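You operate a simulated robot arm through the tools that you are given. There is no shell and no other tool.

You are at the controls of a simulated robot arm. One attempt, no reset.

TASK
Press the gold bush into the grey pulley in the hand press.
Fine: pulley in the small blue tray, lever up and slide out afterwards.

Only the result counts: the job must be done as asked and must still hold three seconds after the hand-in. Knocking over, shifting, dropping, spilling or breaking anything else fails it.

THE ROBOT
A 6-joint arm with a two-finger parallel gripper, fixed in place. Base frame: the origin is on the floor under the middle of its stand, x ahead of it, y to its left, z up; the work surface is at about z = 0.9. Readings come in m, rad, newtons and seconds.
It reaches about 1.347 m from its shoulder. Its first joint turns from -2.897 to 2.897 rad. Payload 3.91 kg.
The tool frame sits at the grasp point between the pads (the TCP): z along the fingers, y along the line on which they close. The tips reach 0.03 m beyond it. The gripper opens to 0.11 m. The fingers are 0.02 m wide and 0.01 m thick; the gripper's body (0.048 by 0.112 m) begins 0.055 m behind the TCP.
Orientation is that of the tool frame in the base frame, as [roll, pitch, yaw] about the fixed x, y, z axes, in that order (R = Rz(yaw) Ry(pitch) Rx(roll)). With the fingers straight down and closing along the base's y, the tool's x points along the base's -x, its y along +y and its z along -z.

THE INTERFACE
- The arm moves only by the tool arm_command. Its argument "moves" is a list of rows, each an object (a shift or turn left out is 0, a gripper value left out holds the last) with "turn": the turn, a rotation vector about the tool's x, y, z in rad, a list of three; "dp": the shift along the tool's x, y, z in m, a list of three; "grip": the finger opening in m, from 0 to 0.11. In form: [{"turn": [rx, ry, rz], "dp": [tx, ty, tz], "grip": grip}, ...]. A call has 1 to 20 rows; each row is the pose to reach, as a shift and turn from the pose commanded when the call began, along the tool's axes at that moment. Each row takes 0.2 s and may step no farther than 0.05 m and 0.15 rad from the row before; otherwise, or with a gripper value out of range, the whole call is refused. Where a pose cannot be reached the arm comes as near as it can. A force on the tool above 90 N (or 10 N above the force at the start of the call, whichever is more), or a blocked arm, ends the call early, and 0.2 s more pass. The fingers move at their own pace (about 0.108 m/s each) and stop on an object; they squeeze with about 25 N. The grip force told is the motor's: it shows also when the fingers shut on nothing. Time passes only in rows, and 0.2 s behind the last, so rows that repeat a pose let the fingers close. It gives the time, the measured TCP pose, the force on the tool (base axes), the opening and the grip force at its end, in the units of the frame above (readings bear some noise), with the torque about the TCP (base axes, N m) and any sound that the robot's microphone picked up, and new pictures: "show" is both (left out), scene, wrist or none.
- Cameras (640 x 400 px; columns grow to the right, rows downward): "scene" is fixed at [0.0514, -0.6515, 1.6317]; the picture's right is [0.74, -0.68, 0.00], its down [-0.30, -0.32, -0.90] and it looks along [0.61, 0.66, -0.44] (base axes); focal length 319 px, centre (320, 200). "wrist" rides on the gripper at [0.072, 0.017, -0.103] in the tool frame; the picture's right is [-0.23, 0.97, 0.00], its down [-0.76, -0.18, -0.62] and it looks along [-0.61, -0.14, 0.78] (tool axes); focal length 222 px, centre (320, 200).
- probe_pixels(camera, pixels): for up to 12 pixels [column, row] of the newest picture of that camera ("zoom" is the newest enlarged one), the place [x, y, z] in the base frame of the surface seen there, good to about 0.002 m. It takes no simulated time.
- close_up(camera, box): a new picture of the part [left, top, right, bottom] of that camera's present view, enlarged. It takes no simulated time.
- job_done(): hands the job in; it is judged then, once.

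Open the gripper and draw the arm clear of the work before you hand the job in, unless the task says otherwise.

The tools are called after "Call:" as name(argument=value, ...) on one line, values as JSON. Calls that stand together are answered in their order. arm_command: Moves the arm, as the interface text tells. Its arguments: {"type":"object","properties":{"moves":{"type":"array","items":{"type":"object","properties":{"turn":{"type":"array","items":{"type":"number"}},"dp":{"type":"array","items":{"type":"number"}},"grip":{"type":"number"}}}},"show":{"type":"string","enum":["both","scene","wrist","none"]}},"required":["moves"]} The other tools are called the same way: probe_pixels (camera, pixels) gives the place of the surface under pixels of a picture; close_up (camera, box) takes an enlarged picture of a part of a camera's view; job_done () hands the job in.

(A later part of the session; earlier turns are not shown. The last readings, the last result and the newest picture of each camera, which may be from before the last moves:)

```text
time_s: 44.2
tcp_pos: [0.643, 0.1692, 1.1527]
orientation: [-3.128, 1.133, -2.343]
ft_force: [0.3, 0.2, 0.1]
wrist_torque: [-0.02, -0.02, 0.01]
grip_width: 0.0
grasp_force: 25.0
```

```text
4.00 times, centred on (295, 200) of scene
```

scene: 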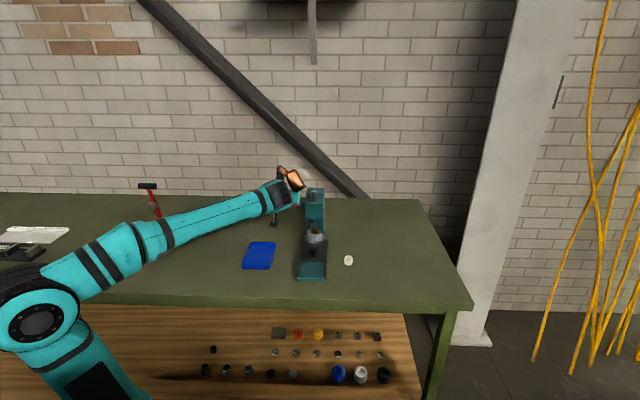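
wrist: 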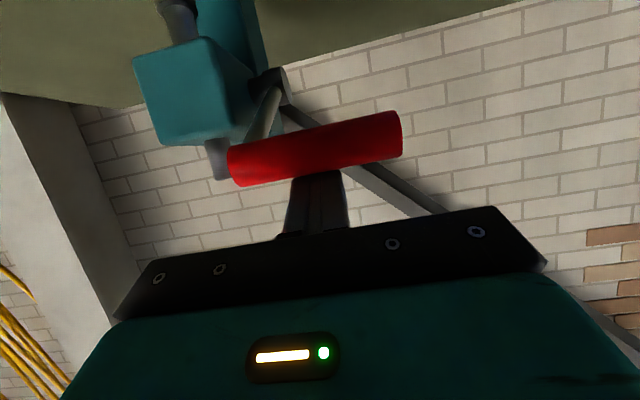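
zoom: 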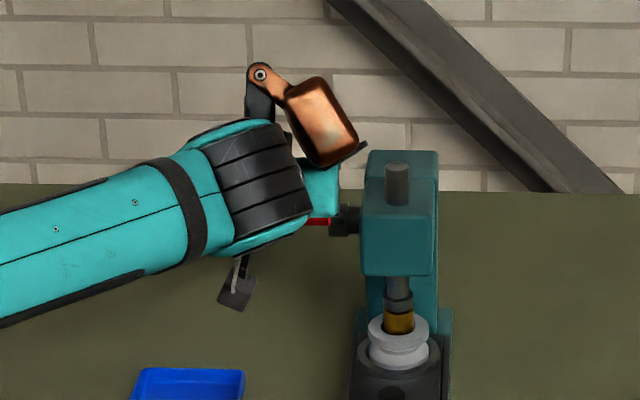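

Almost no force yet, but the ram top looks slightly lower. I probe the handle and ram to see whether the lever moved.

Call:
probe_pixels(camera="wrist", pixels=[[240, 165], [270, 158], [300, 150], [330, 145], [360, 138], [390, 130], [320, 160], [320, 135], [270, 170], [390, 145]])

Call:
probe_pixels(camera="zoom", pixels=[[397, 165], [397, 280], [397, 300], [397, 308], [397, 320], [397, 325], [340, 222], [315, 220]])

Call:
close_up(camera="scene", box=[300, 180, 332, 250])

```text
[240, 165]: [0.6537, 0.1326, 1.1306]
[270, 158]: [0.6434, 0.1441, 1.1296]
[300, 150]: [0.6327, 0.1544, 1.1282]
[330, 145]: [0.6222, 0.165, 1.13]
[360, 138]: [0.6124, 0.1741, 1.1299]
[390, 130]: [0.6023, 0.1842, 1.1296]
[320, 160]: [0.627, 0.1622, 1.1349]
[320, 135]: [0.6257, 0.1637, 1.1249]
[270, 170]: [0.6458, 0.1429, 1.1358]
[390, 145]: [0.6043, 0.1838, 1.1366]
```

```text
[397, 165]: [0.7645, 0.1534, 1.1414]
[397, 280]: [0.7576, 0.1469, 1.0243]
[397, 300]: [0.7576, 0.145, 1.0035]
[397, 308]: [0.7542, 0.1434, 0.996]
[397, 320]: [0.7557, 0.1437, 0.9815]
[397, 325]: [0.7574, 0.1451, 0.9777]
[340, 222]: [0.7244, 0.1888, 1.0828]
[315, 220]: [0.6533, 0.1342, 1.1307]
```

```text
5.71 times, centred on (316, 215) of scene
```

zoom: 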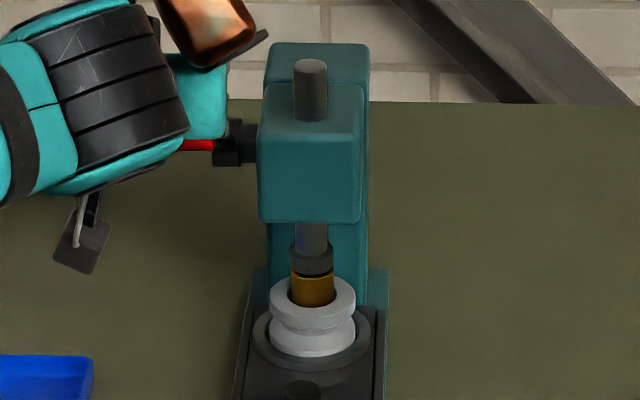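

The lever follows freely (ram down ~7 mm, foot almost on the bush). I continue along the arc to 20°, slowly, watching the force as the foot meets the bush.

Call:
arm_command(moves=[{"turn": [0, -0.022, 0], "dp": [0.0058, 0, -0.0008]}, {"turn": [0, -0.044, 0], "dp": [0.0117, 0, -0.0015]}, {"turn": [0, -0.066, 0], "dp": [0.0175, 0, -0.0018]}, {"turn": [0, -0.087, 0], "dp": [0.0234, 0, -0.002]}, {"turn": [0, -0.087, 0], "dp": [0.0234, 0, -0.002]}], show="both")

Call:
close_up(camera="scene", box=[300, 180, 332, 250])

```text
time_s: 45.4
tcp_pos: [0.6361, 0.1608, 1.1317]
orientation: [-3.124, 1.221, -2.339]
ft_force: [0.2, 0.1, 0.8]
wrist_torque: [0.0, 0.01, 0.01]
grip_width: 0.0002
grasp_force: 24.8
```

scene: 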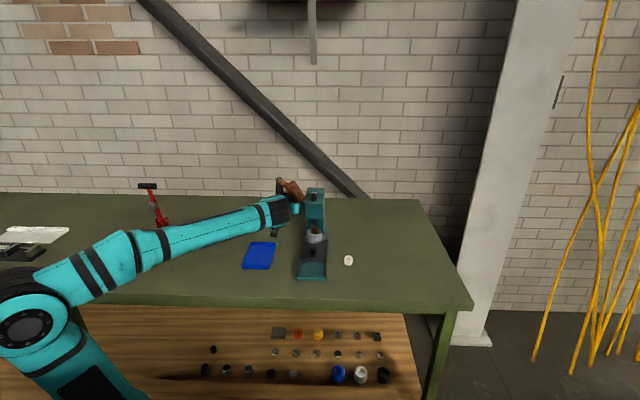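
wrist: 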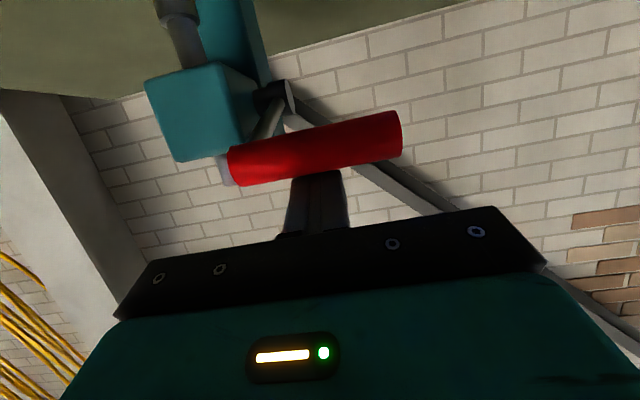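

```text
5.71 times, centred on (316, 215) of scene
```

zoom: 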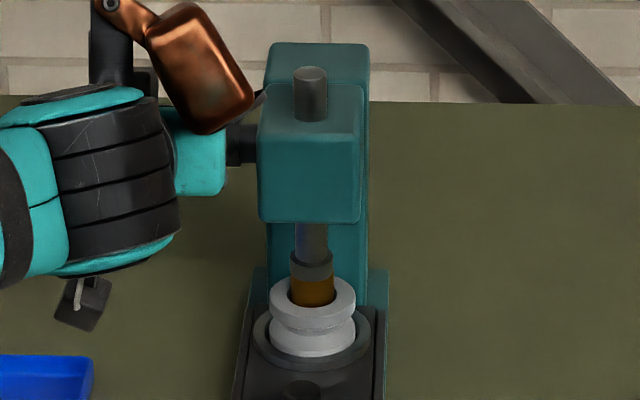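

The ram foot now appears to touch the bush. I check how close the brown wrist part (zoom (235,105)) is to the press head before going on.

Call:
probe_pixels(camera="zoom", pixels=[[235, 105], [250, 95], [200, 30], [190, 120], [262, 95], [215, 150], [165, 140], [238, 140], [245, 150], [313, 70], [313, 262], [313, 275]])

```text
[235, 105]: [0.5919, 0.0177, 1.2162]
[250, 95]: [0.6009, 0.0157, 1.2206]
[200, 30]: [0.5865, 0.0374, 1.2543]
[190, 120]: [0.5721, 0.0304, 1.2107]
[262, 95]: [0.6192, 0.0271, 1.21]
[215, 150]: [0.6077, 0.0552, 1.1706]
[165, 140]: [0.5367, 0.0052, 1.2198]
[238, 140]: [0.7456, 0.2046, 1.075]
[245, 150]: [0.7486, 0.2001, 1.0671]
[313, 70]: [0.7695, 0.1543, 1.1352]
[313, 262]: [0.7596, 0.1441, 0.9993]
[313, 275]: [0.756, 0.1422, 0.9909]
```

No conflict: that part is ~16 cm in front of the head. I press on slowly to 15°, in ~2 mm steps.

Call:
arm_command(moves=[{"turn": [0, -0.009, 0], "dp": [0.0023, 0, -0.0001]}, {"turn": [0, -0.018, 0], "dp": [0.0046, 0, -0.0002]}, {"turn": [0, -0.027, 0], "dp": [0.007, 0, -0.0003]}, {"turn": [0, -0.036, 0], "dp": [0.0093, 0, -0.0003]}, {"turn": [0, -0.044, 0], "dp": [0.0116, 0, -0.0004]}, {"turn": [0, -0.044, 0], "dp": [0.0116, 0, -0.0004]}], show="wrist")

Call:
close_up(camera="scene", box=[300, 180, 332, 250])

```text
time_s: 46.8
tcp_pos: [0.6335, 0.1565, 1.1223]
orientation: [-3.12, 1.266, -2.339]
ft_force: [1.3, 0.0, -0.1]
wrist_torque: [-0.01, 0.0, -0.06]
grip_width: 0.0
grasp_force: 24.2
```

wrist: 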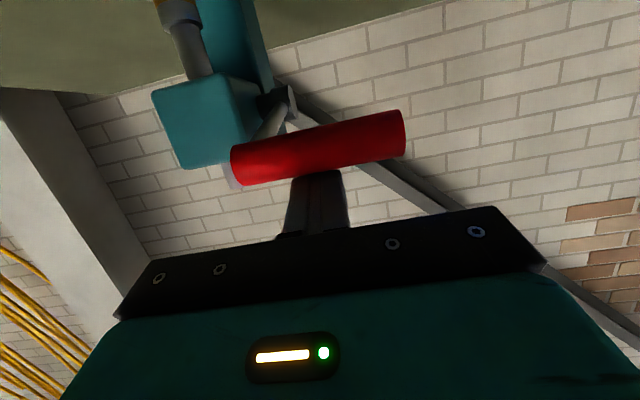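

```text
5.71 times, centred on (316, 215) of scene
```

zoom: 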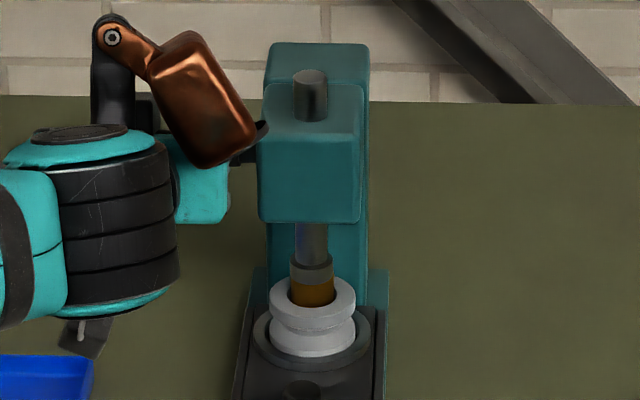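

Still free travel; foot just above/at the bush. I press on to 10°.

Call:
arm_command(moves=[{"turn": [0, -0.009, 0], "dp": [0.0023, 0, 0]}, {"turn": [0, -0.018, 0], "dp": [0.0046, 0, 0]}, {"turn": [0, -0.027, 0], "dp": [0.007, 0, 0]}, {"turn": [0, -0.036, 0], "dp": [0.0093, 0, 0]}, {"turn": [0, -0.044, 0], "dp": [0.0116, 0, 0.0001]}, {"turn": [0, -0.044, 0], "dp": [0.0116, 0, 0.0001]}], show="wrist")

Call:
close_up(camera="scene", box=[300, 180, 332, 250])

```text
time_s: 48.2
tcp_pos: [0.6311, 0.1558, 1.1121]
orientation: [-3.119, 1.309, -2.335]
ft_force: [0.4, 0.0, 0.1]
wrist_torque: [-0.01, -0.02, 0.0]
grip_width: 0.0
grasp_force: 25.3
```

wrist: 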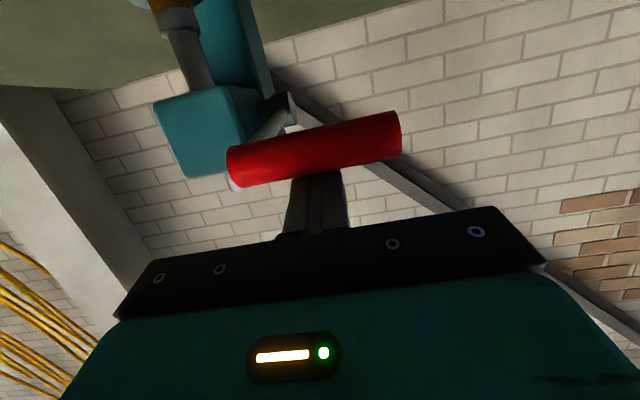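

```text
5.71 times, centred on (316, 215) of scene
```

zoom: 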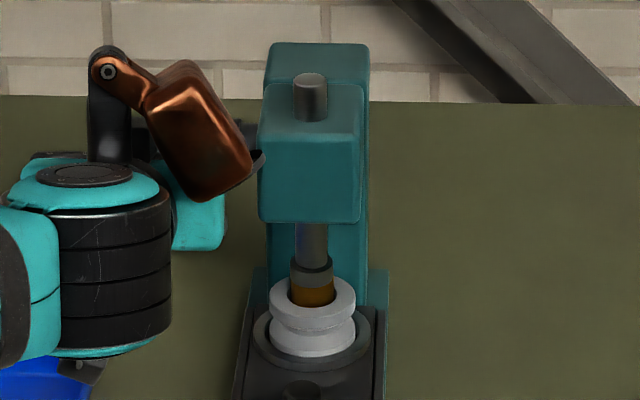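

Foot keeps descending with little force. I probe the foot/bush boundary and the rim to see whether the bush is really being pressed.

Call:
close_up(camera="scene", box=[304, 218, 328, 248])

```text
13.33 times, centred on (316, 233) of scene
```

zoom: 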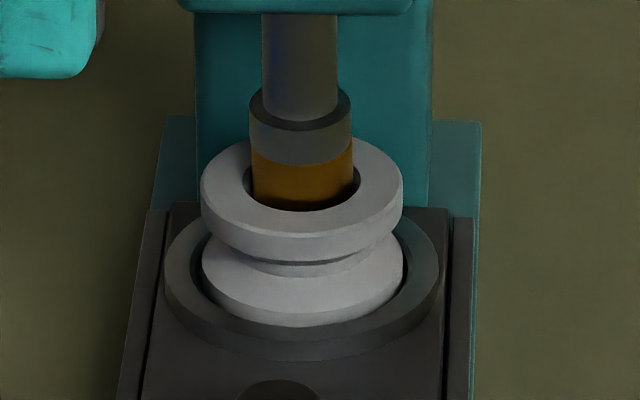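

Call:
probe_pixels(camera="zoom", pixels=[[301, 140], [301, 155], [301, 162], [301, 170], [301, 185], [301, 203], [301, 220], [230, 180], [370, 180], [301, 30]])

```text
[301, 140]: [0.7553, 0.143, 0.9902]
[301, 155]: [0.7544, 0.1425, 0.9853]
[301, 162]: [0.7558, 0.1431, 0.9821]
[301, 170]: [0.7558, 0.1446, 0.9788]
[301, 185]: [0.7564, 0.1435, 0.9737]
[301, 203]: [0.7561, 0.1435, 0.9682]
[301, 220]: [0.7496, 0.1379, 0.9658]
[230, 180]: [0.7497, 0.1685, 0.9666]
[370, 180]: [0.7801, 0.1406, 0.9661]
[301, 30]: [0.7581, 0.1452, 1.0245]
```

The foot/bush boundary is now at z≈0.981, about 6 mm below the bush's earlier top, so pressing has begun. I continue to 5°.

Call:
arm_command(moves=[{"turn": [0, -0.007, 0], "dp": [0.0023, 0, 0.0002]}, {"turn": [0, -0.014, 0], "dp": [0.0046, 0, 0.0003]}, {"turn": [0, -0.021, 0], "dp": [0.007, 0, 0.0005]}, {"turn": [0, -0.028, 0], "dp": [0.0093, 0, 0.0006]}, {"turn": [0, -0.035, 0], "dp": [0.0116, 0, 0.0008]}], show="wrist")

Call:
close_up(camera="scene", box=[304, 218, 328, 248])

```text
time_s: 49.4
tcp_pos: [0.6295, 0.1541, 1.1005]
orientation: [-3.117, 1.344, -2.33]
ft_force: [-0.5, 0.3, -0.5]
wrist_torque: [0.01, 0.04, -0.01]
grip_width: 0.0
grasp_force: 25.0
```

wrist: 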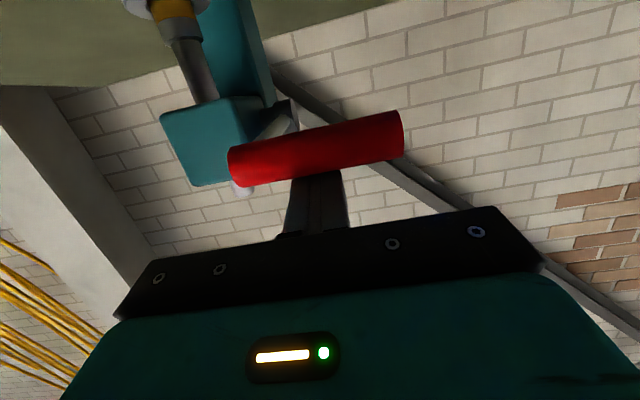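

```text
13.33 times, centred on (316, 233) of scene
```

zoom: 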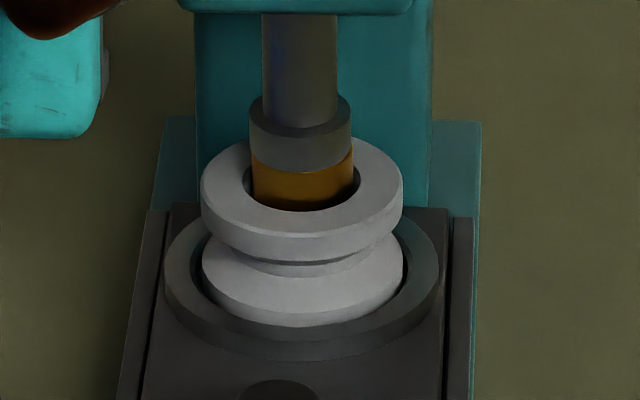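

Foot moves down steadily (boundary row 163→172). I continue to about −5°, in ~2 mm steps.

Call:
arm_command(moves=[{"turn": [0, -0.004, 0], "dp": [0.0023, 0, 0.0003]}, {"turn": [0, -0.007, 0], "dp": [0.0045, 0, 0.0007]}, {"turn": [0, -0.011, 0], "dp": [0.0068, 0, 0.001]}, {"turn": [0, -0.014, 0], "dp": [0.009, 0, 0.0014]}, {"turn": [0, -0.0175, 0], "dp": [0.0113, 0, 0.0017]}, {"turn": [0, -0.0175, 0], "dp": [0.0113, 0, 0.0017]}], show="wrist")

Call:
close_up(camera="scene", box=[304, 218, 328, 248])

```text
time_s: 50.8
tcp_pos: [0.6284, 0.1536, 1.0882]
orientation: [-3.114, 1.362, -2.329]
ft_force: [-0.3, -0.3, -0.3]
wrist_torque: [-0.01, 0.04, 0.01]
grip_width: 0.0
grasp_force: 25.3
```

wrist: 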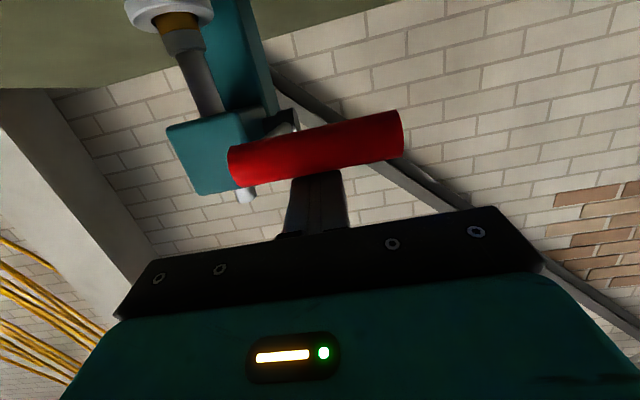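

```text
13.33 times, centred on (316, 233) of scene
```

zoom: 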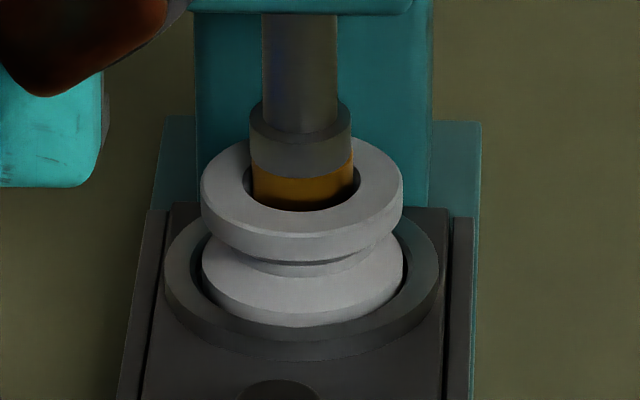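

Bush keeps going down (boundary row now ≈180). I press on to −10°.

Call:
arm_command(moves=[{"turn": [0, -0.004, 0], "dp": [0.0022, 0, 0.0005]}, {"turn": [0, -0.007, 0], "dp": [0.0044, 0, 0.001]}, {"turn": [0, -0.011, 0], "dp": [0.0067, 0, 0.0014]}, {"turn": [0, -0.014, 0], "dp": [0.0089, 0, 0.0019]}, {"turn": [0, -0.0175, 0], "dp": [0.0111, 0, 0.0024]}, {"turn": [0, -0.021, 0], "dp": [0.0133, 0, 0.0031]}, {"turn": [0, -0.024, 0], "dp": [0.0154, 0, 0.0038]}, {"turn": [0, -0.028, 0], "dp": [0.0176, 0, 0.0045]}, {"turn": [0, -0.0315, 0], "dp": [0.0198, 0, 0.0052]}, {"turn": [0, -0.035, 0], "dp": [0.0219, 0, 0.0059]}], show="wrist")

Call:
close_up(camera="scene", box=[304, 218, 328, 248])

```text
time_s: 53.0
tcp_pos: [0.6293, 0.1543, 1.0671]
orientation: [-3.112, 1.396, -2.326]
ft_force: [0.4, 1.2, 0.1]
wrist_torque: [0.01, 0.0, -0.01]
grip_width: 0.0001
grasp_force: 24.9
```

wrist: 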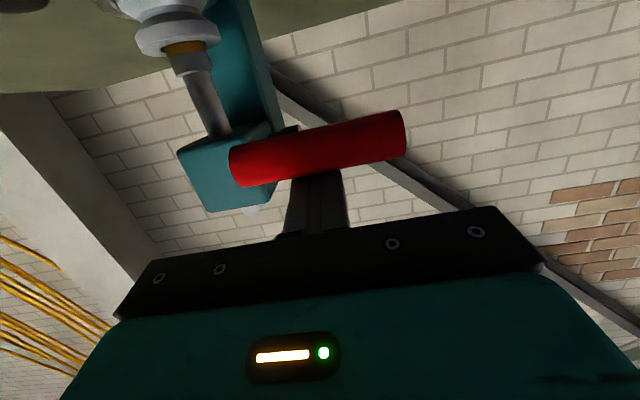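

```text
13.33 times, centred on (316, 233) of scene
```

zoom: 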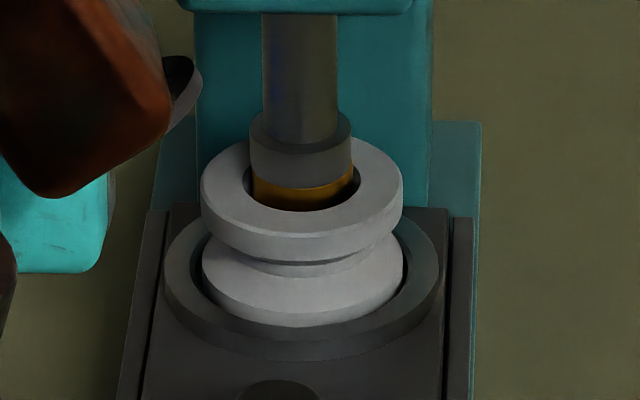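

Still going down smoothly (boundary row ≈190). I press to −20°, watching for resistance.

Call:
arm_command(moves=[{"turn": [0, -0.004, 0], "dp": [0.0021, 0, 0.0008]}, {"turn": [0, -0.007, 0], "dp": [0.0043, 0, 0.0016]}, {"turn": [0, -0.011, 0], "dp": [0.0064, 0, 0.0025]}, {"turn": [0, -0.014, 0], "dp": [0.0086, 0, 0.0033]}, {"turn": [0, -0.0175, 0], "dp": [0.0107, 0, 0.0041]}, {"turn": [0, -0.021, 0], "dp": [0.0128, 0, 0.0051]}, {"turn": [0, -0.024, 0], "dp": [0.0148, 0, 0.006]}, {"turn": [0, -0.028, 0], "dp": [0.0169, 0, 0.007]}, {"turn": [0, -0.0315, 0], "dp": [0.0189, 0, 0.0079]}, {"turn": [0, -0.035, 0], "dp": [0.021, 0, 0.0089]}], show="wrist")

Call:
close_up(camera="scene", box=[304, 218, 328, 248])

```text
time_s: 55.2
tcp_pos: [0.6339, 0.1577, 1.044]
orientation: [-3.101, 1.431, -2.316]
ft_force: [0.3, 0.0, -0.1]
wrist_torque: [-0.01, 0.0, -0.03]
grip_width: 0.0
grasp_force: 25.0
```

wrist: 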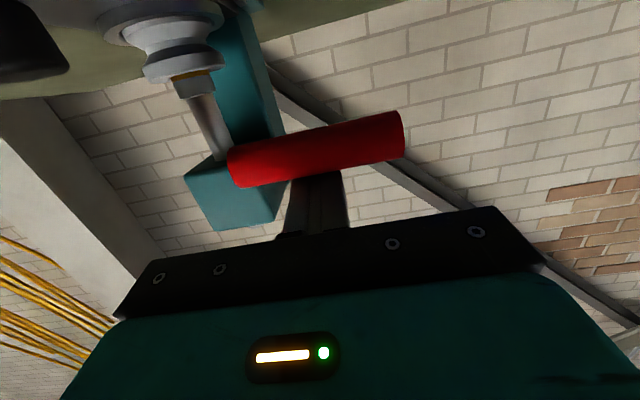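

```text
13.33 times, centred on (316, 233) of scene
```

zoom: 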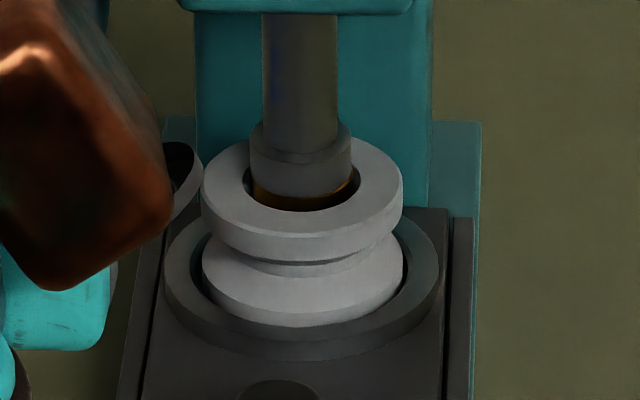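

Bush is nearly below the rim. I check where the brown wrist part is relative to the press before pressing further.

Call:
probe_pixels(camera="zoom", pixels=[[150, 230], [65, 285], [165, 180], [190, 170], [100, 330], [301, 190], [301, 203], [20, 100], [230, 200], [60, 340]])

Call:
close_up(camera="scene", box=[230, 160, 350, 290])

```text
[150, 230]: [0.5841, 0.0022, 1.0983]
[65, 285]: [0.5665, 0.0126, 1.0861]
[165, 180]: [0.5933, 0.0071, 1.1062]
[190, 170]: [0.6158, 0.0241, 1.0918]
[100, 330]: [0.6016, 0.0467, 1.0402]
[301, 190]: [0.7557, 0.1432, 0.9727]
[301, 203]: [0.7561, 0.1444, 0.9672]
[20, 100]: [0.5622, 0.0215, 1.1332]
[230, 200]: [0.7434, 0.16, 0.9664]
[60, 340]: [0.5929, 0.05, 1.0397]
```

```text
3.08 times, centred on (290, 225) of scene
```

zoom: 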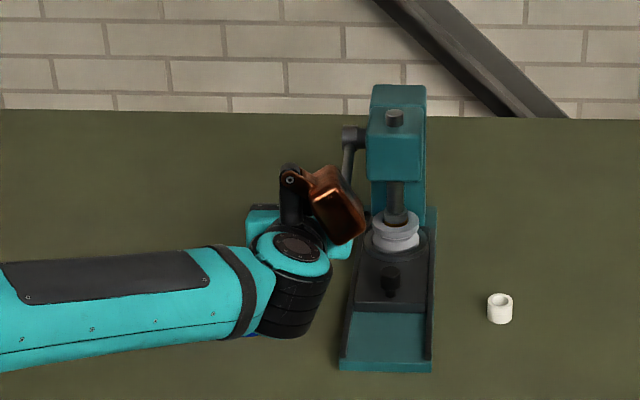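

The brown part is well clear. I check the forearm/wrist underside height above the tray too.

Call:
probe_pixels(camera="zoom", pixels=[[290, 332], [270, 320], [200, 333], [100, 345], [20, 352], [300, 300], [255, 337], [352, 165], [345, 190], [250, 215], [345, 250], [396, 118]])

```text
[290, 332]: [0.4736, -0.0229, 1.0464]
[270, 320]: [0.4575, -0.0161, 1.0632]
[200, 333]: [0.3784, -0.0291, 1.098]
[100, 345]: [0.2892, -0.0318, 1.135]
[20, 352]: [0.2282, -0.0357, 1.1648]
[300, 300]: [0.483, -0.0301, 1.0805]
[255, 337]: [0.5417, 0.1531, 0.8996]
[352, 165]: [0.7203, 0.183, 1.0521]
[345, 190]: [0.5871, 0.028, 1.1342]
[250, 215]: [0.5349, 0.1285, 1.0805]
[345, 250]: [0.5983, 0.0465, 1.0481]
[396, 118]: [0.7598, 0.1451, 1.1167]
```

All clear. I continue pressing in small steps toward −30°, watching force and sound for the bush bottoming out.

Call:
arm_command(moves=[{"turn": [0, -0.004, 0], "dp": [0.002, 0, 0.0011]}, {"turn": [0, -0.007, 0], "dp": [0.004, 0, 0.0022]}, {"turn": [0, -0.011, 0], "dp": [0.006, 0, 0.0033]}, {"turn": [0, -0.014, 0], "dp": [0.008, 0, 0.0044]}, {"turn": [0, -0.0175, 0], "dp": [0.01, 0, 0.0055]}, {"turn": [0, -0.0175, 0], "dp": [0.01, 0, 0.0055]}], show="wrist")

Call:
close_up(camera="scene", box=[304, 218, 328, 248])

```text
time_s: 56.6
tcp_pos: [0.6363, 0.1612, 1.0331]
orientation: [-3.093, 1.449, -2.308]
ft_force: [-0.9, -0.4, -0.4]
wrist_torque: [-0.02, -0.01, 0.01]
grip_width: 0.0
grasp_force: 25.4
```

wrist: 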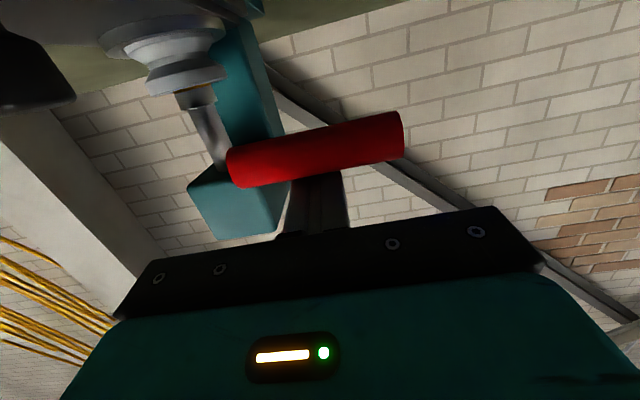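

```text
13.33 times, centred on (316, 233) of scene
```

zoom: 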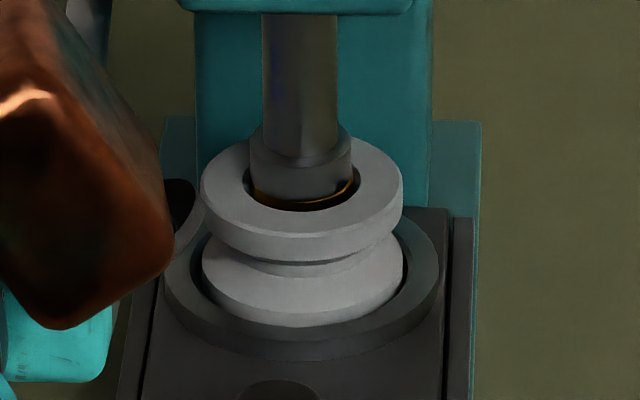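

Bush now just below the rim, still no resistance. I continue to −30°.

Call:
arm_command(moves=[{"turn": [0, -0.004, 0], "dp": [0.0019, 0, 0.0012]}, {"turn": [0, -0.007, 0], "dp": [0.0038, 0, 0.0025]}, {"turn": [0, -0.011, 0], "dp": [0.0056, 0, 0.0037]}, {"turn": [0, -0.014, 0], "dp": [0.0075, 0, 0.005]}, {"turn": [0, -0.0175, 0], "dp": [0.0094, 0, 0.0062]}, {"turn": [0, -0.0175, 0], "dp": [0.0094, 0, 0.0062]}], show="wrist")

Call:
close_up(camera="scene", box=[304, 218, 328, 248])

```text
time_s: 58.0
tcp_pos: [0.64, 0.1626, 1.0232]
orientation: [-3.084, 1.466, -2.3]
ft_force: [0.7, 0.9, 1.1]
wrist_torque: [0.02, 0.05, -0.01]
grip_width: 0.0002
grasp_force: 24.3
```

wrist: 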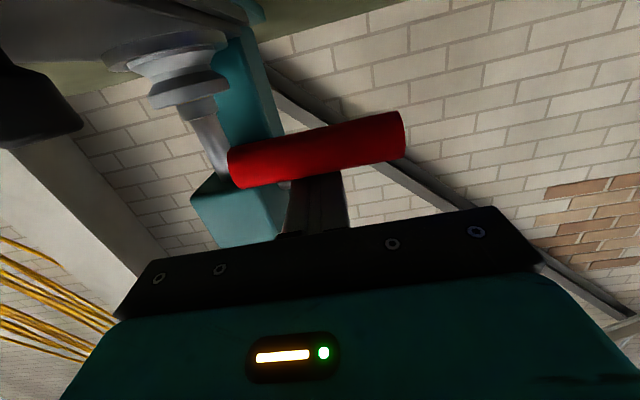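

```text
13.33 times, centred on (316, 233) of scene
```

zoom: 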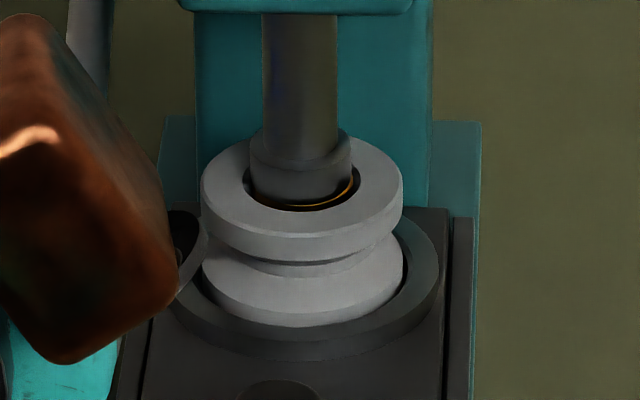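

The foot has entered the bore mouth; still light. I continue to −35° in the same manner.

Call:
arm_command(moves=[{"turn": [0, -0.004, 0], "dp": [0.0018, 0, 0.0013]}, {"turn": [0, -0.007, 0], "dp": [0.0036, 0, 0.0027]}, {"turn": [0, -0.011, 0], "dp": [0.0054, 0, 0.004]}, {"turn": [0, -0.014, 0], "dp": [0.0072, 0, 0.0054]}, {"turn": [0, -0.0175, 0], "dp": [0.009, 0, 0.0067]}, {"turn": [0, -0.0175, 0], "dp": [0.009, 0, 0.0067]}], show="wrist")

Call:
close_up(camera="scene", box=[304, 218, 328, 248])

```text
time_s: 59.1
tcp_pos: [0.6419, 0.1671, 1.0235]
orientation: [-3.003, 1.494, -2.221]
ft_force: [-4.1, -7.7, 20.2]
wrist_torque: [-0.03, 0.25, 0.07]
grip_width: 0.0
grasp_force: 25.2
stopped in row 5: the force on the tool passed its limit at 96 N (the readings are from after the stop); the commanded pose is now the measured one
```

wrist: 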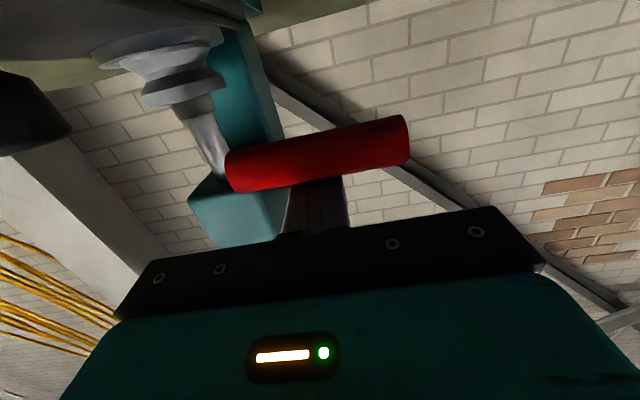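

```text
13.33 times, centred on (316, 233) of scene
```

zoom: 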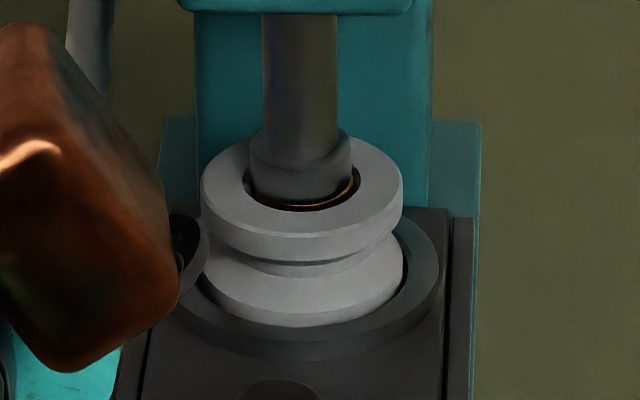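

Resistance at last: 96 N stopped the move and the ram no longer moved. I look at ram/bush depth and lever position to judge whether the bush is bottomed.

Call:
close_up(camera="scene", box=[308, 226, 324, 240])

Call:
probe_pixels(camera="wrist", pixels=[[250, 165], [280, 158], [310, 152], [340, 146], [380, 138], [310, 165], [310, 140], [340, 135], [340, 160], [380, 150]])

Call:
probe_pixels(camera="scene", pixels=[[318, 192], [318, 190], [318, 193], [318, 194], [315, 228], [315, 230], [315, 232]])

```text
16.00 times, centred on (316, 233) of scene
```

zoom: 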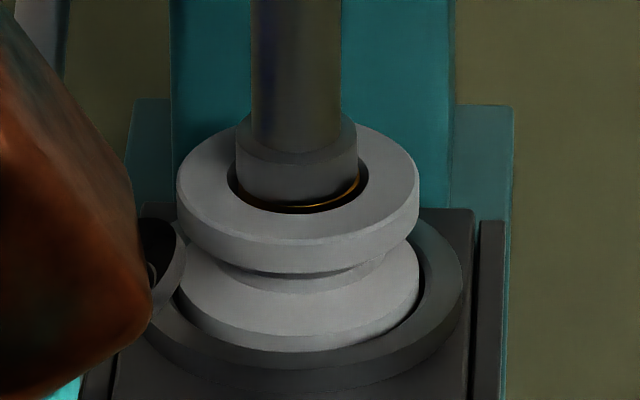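

```text
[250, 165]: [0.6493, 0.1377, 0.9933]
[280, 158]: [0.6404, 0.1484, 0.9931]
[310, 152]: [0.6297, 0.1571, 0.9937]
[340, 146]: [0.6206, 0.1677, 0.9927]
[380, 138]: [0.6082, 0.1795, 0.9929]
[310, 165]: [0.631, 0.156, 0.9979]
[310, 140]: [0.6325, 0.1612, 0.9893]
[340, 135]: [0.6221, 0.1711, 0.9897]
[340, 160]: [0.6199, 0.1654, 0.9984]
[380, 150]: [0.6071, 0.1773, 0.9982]
```

```text
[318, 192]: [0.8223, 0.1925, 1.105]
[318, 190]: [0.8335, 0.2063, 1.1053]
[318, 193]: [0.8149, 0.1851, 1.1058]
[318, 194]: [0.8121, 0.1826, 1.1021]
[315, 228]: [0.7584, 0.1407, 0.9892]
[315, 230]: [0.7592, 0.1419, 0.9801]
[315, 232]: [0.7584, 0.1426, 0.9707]
```

The lever is at about −32°, total swing ≈73°, bush top below the rim at the end of the chamfer. I push once more with moderate force to confirm it does not go deeper.

Call:
arm_command(moves=[{"dp": [0.001, 0, 0.0005]}, {"dp": [0.002, 0, 0.001]}, {"dp": [0.003, 0, 0.0015]}, {"dp": [0.003, 0, 0.0015]}, {"dp": [0.003, 0, 0.0015]}], show="wrist")

Call:
close_up(camera="scene", box=[308, 226, 324, 240])

```text
time_s: 60.3
tcp_pos: [0.642, 0.1678, 1.0218]
orientation: [-2.962, 1.494, -2.176]
ft_force: [-6.9, -5.4, 80.6]
wrist_torque: [-0.04, 0.63, -0.02]
grip_width: 0.0
grasp_force: 24.8
```

wrist: 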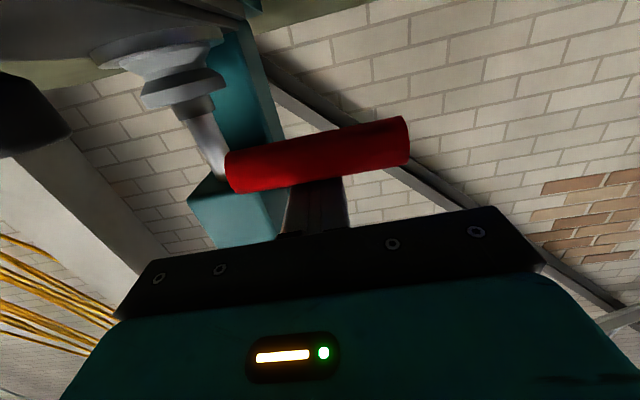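

```text
16.00 times, centred on (316, 233) of scene
```

zoom: 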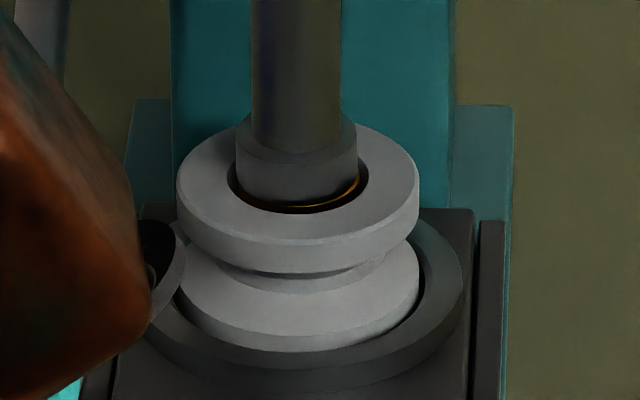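

Steady 80 N with no further motion: the press is bottomed. I relieve the load, lift the fingers off the handle and retreat toward the operator to see whether the lever stays.

Call:
arm_command(moves=[{"dp": [-0.004, 0, 0]}, {"dp": [-0.008, 0, 0]}, {"dp": [-0.01, 0, -0.03]}, {"dp": [-0.01, 0, -0.065]}, {"dp": [-0.01, 0, -0.1]}, {"dp": [-0.01, 0, -0.1]}], show="both")

Call:
close_up(camera="scene", box=[240, 170, 350, 290])

```text
time_s: 61.7
tcp_pos: [0.5733, 0.0961, 1.034]
orientation: [-3.03, 1.488, -2.245]
ft_force: [-0.7, -1.3, -0.3]
wrist_torque: [0.02, -0.01, 0.0]
grip_width: 0.0001
grasp_force: 25.1
```

scene: 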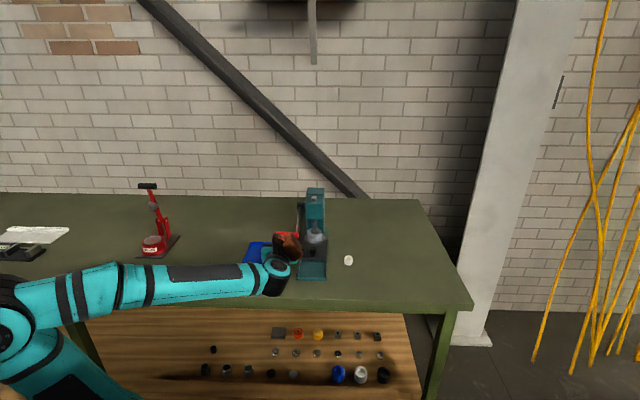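
wrist: 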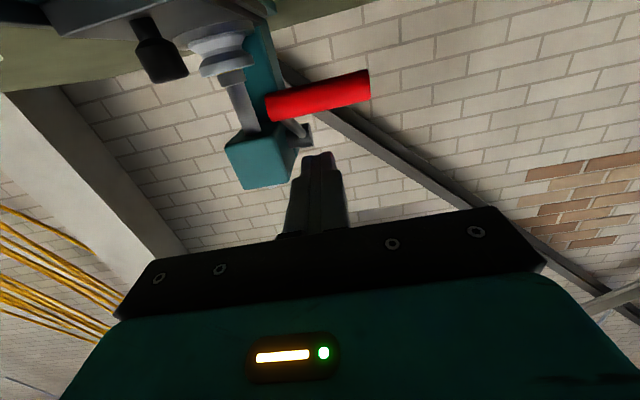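

```text
3.33 times, centred on (295, 230) of scene
```

zoom: 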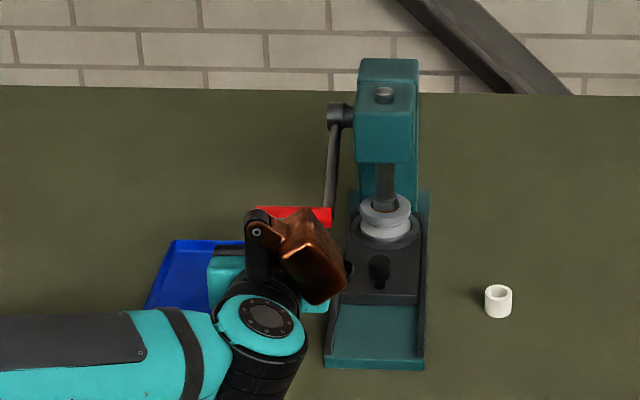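

The lever stays down. I probe the handle's present position from the wrist view to plan lifting it from beneath.

Call:
probe_pixels(camera="wrist", pixels=[[280, 102], [300, 98], [320, 93], [345, 88], [362, 84], [300, 88], [320, 82], [320, 104], [300, 110], [320, 78]])

```text
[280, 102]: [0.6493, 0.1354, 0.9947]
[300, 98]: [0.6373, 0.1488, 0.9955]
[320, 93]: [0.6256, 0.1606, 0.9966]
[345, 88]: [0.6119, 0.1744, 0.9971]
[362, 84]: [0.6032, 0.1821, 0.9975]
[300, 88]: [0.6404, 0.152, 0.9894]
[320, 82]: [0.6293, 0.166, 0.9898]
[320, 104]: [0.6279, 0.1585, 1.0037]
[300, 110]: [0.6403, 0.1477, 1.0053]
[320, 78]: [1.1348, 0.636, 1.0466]
```

Handle axis is at about f 0.569, z 0.998. I tilt the tool to 70° and drop to an approach line that runs beneath the handle.

Call:
arm_command(moves=[{"turn": [0, 0.09, 0], "dp": [0.01, 0.001, 0.001]}, {"turn": [0, 0.18, 0], "dp": [0.022, 0.002, 0.002]}, {"turn": [0, 0.267, 0], "dp": [0.0332, 0.003, 0.0037]}, {"turn": [0, 0.267, 0], "dp": [0.0332, 0.003, 0.0037]}], show="both")

Call:
close_up(camera="wrist", box=[200, 60, 440, 220])

```text
time_s: 62.7
tcp_pos: [0.5718, 0.1001, 1.0007]
orientation: [-3.114, 1.221, -2.331]
ft_force: [0.5, -0.5, -1.8]
wrist_torque: [0.02, 0.02, 0.01]
grip_width: 0.0002
grasp_force: 24.6
```

scene: 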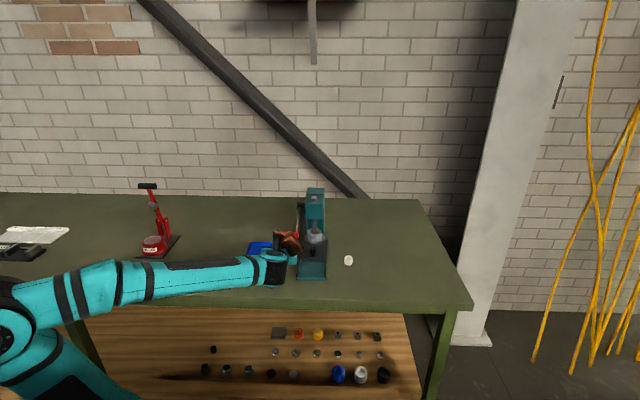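
wrist: 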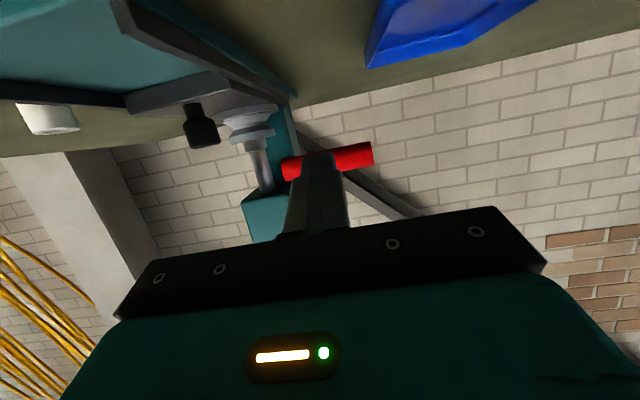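

```text
2.50 times, centred on (320, 140) of wrist
```

zoom: 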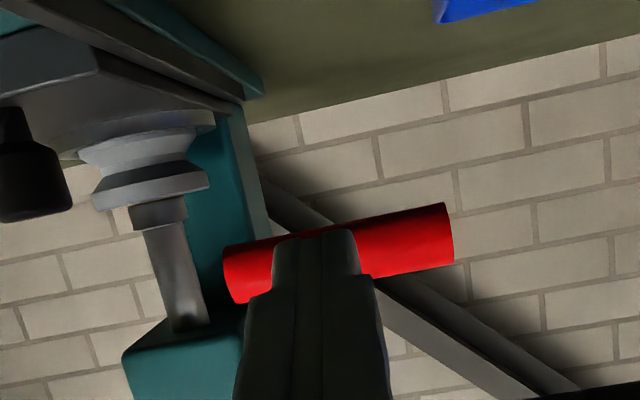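

Geometry checks out: the handle is ~8 mm clear above the finger line. I slide the fingers forward under the handle.

Call:
arm_command(moves=[{"dp": [0, 0, 0.03]}, {"dp": [0, 0, 0.06]}, {"dp": [0, 0, 0.085]}, {"dp": [0, 0, 0.085]}], show="both")

Call:
close_up(camera="wrist", box=[200, 60, 440, 220])

Call:
close_up(camera="scene", box=[240, 170, 350, 290])

```text
time_s: 63.7
tcp_pos: [0.6294, 0.1549, 0.9719]
orientation: [-3.114, 1.223, -2.331]
ft_force: [0.1, -0.5, -0.4]
wrist_torque: [0.01, -0.01, -0.02]
grip_width: 0.0
grasp_force: 25.4
```

scene: 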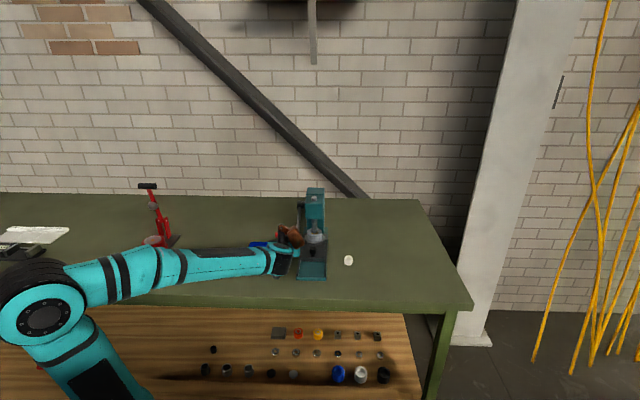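
wrist: 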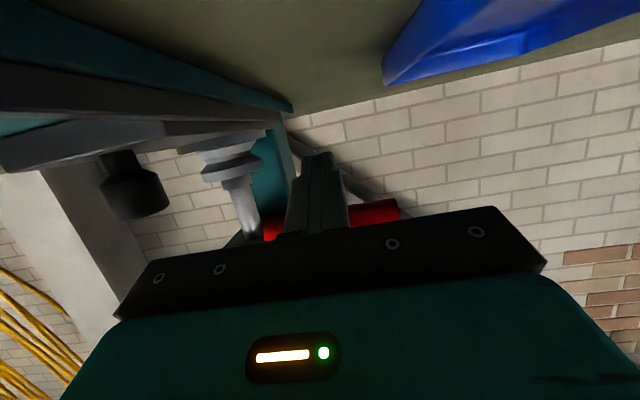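

```text
2.50 times, centred on (320, 140) of wrist
```

zoom: 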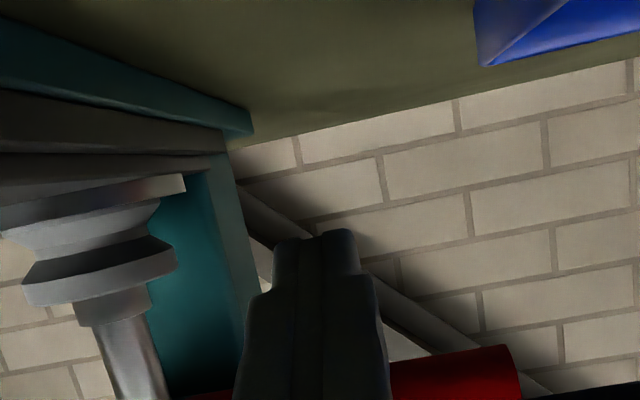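

```text
3.33 times, centred on (295, 230) of scene
```

zoom: 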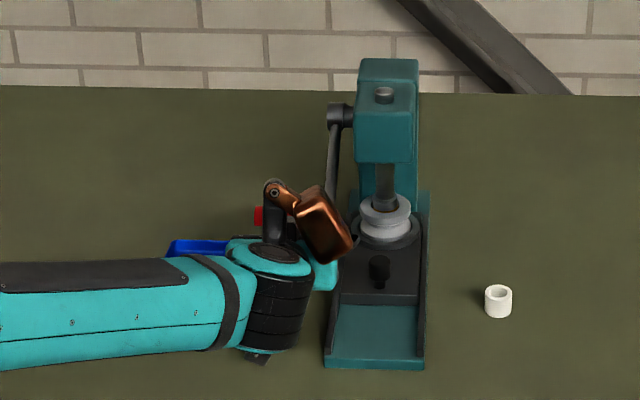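

Fingers are under the handle with no contact force. I lift along the arc, first to about −20°, and check.

Call:
arm_command(moves=[{"dp": [-0.005, 0, 0.0004]}, {"dp": [-0.0094, 0, 0.0008]}, {"dp": [-0.0138, 0, -0.0044]}, {"dp": [-0.0186, 0, -0.0095]}, {"dp": [-0.0228, 0, -0.0134]}, {"dp": [-0.027, 0, -0.0172]}, {"dp": [-0.027, 0, -0.0172]}], show="wrist")

Call:
close_up(camera="scene", box=[270, 180, 340, 260])

```text
time_s: 65.3
tcp_pos: [0.6257, 0.1519, 1.0042]
orientation: [-3.112, 1.222, -2.331]
ft_force: [0.1, 0.3, 0.6]
wrist_torque: [0.01, 0.05, -0.01]
grip_width: 0.0
grasp_force: 24.8
```

wrist: 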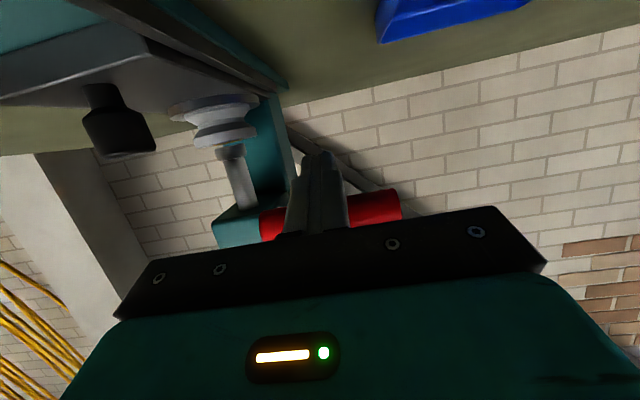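

```text
5.00 times, centred on (305, 220) of scene
```

zoom: 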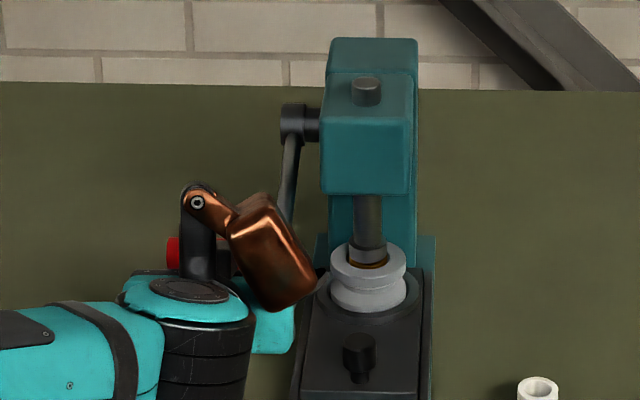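

The lever is rising with the ram. I continue lifting along the arc to +30°.

Call:
arm_command(moves=[{"dp": [-0.0094, 0, -0.0068]}, {"dp": [-0.0188, 0, -0.0131]}, {"dp": [-0.029, 0, -0.0182]}, {"dp": [-0.0394, 0, -0.0227]}, {"dp": [-0.0504, 0, -0.026]}, {"dp": [-0.0615, 0, -0.0286]}, {"dp": [-0.0728, 0, -0.03]}, {"dp": [-0.0842, 0, -0.0306]}, {"dp": [-0.0957, 0, -0.03]}, {"dp": [-0.1071, 0, -0.0286]}, {"dp": [-0.1071, 0, -0.0286]}], show="wrist")

Call:
close_up(camera="scene", box=[270, 160, 340, 260])

```text
time_s: 67.7
tcp_pos: [0.6293, 0.1583, 1.1142]
orientation: [-3.114, 1.225, -2.329]
ft_force: [-0.5, -2.5, -1.8]
wrist_torque: [0.05, 0.02, -0.03]
grip_width: 0.0
grasp_force: 24.6
```

wrist: 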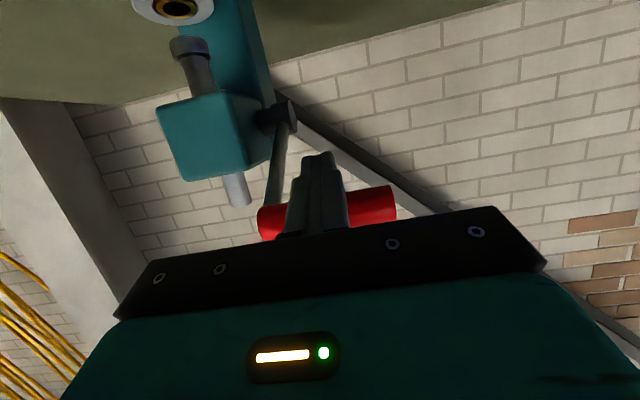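

```text
4.00 times, centred on (305, 210) of scene
```

zoom: 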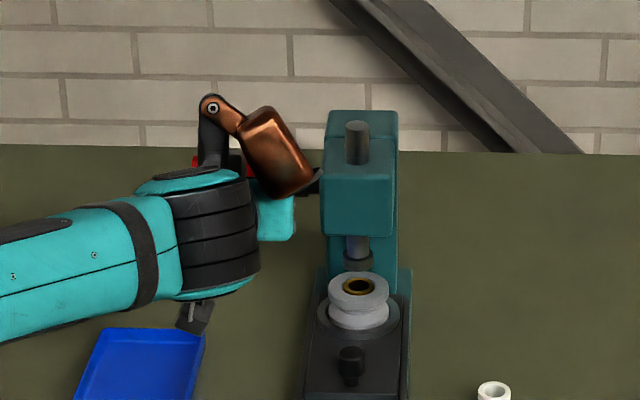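

Bush is seated inside the pulley rim and the ram has cleared. I lift the lever the rest of the way to its upper stop.

Call:
arm_command(moves=[{"dp": [-0.0056, 0, 0.0013]}, {"dp": [-0.0111, 0, 0.0026]}, {"dp": [-0.0166, 0, 0.0042]}, {"dp": [-0.022, 0, 0.0059]}, {"dp": [-0.022, 0, 0.0059]}], show="wrist")

Call:
close_up(camera="scene", box=[270, 160, 340, 260])

```text
time_s: 68.9
tcp_pos: [0.6381, 0.1679, 1.1313]
orientation: [-3.115, 1.224, -2.331]
ft_force: [-9.8, -4.5, -10.1]
wrist_torque: [0.02, 0.0, -0.06]
grip_width: 0.0001
grasp_force: 25.0
```

wrist: 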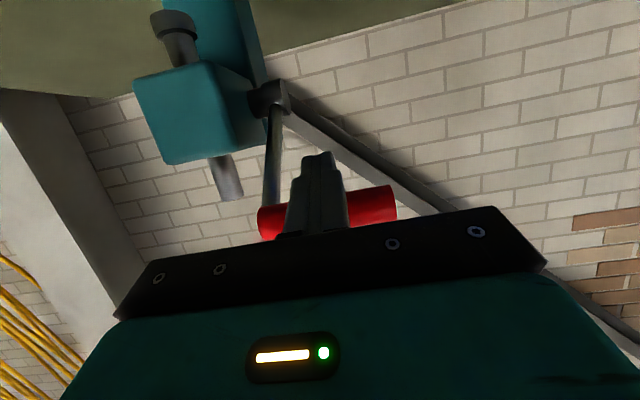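

```text
4.00 times, centred on (305, 210) of scene
```

zoom: 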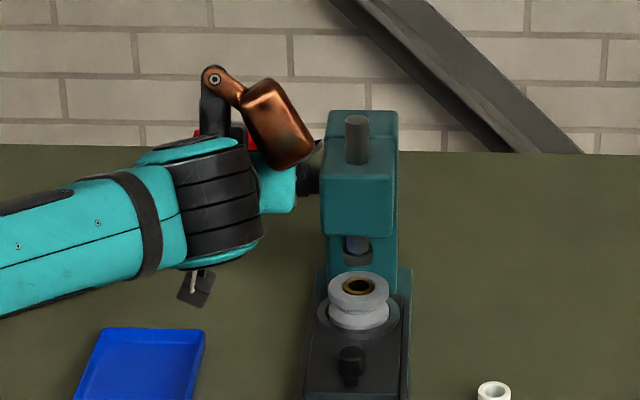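

About 14 N resistance suggests the upper stop. I nudge 2 mm more to confirm.

Call:
arm_command(moves=[{"dp": [-0.001, 0, 0.0005]}, {"dp": [-0.002, 0, 0.001]}, {"dp": [-0.002, 0, 0.001]}], show="wrist")

Call:
probe_pixels(camera="scene", pixels=[[317, 188], [317, 190], [317, 193], [318, 223], [318, 226]])

```text
time_s: 69.7
tcp_pos: [0.6392, 0.1682, 1.1316]
orientation: [-3.118, 1.221, -2.333]
ft_force: [-34.0, -19.2, -44.0]
wrist_torque: [0.16, -0.08, -0.04]
grip_width: 0.0001
grasp_force: 25.0
```

wrist: 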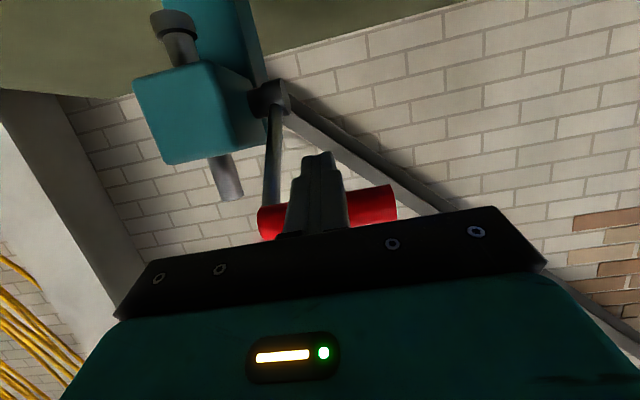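

```text
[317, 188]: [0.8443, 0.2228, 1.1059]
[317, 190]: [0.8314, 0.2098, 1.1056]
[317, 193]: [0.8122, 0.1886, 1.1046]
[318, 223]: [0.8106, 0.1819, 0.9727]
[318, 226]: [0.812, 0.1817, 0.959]
```

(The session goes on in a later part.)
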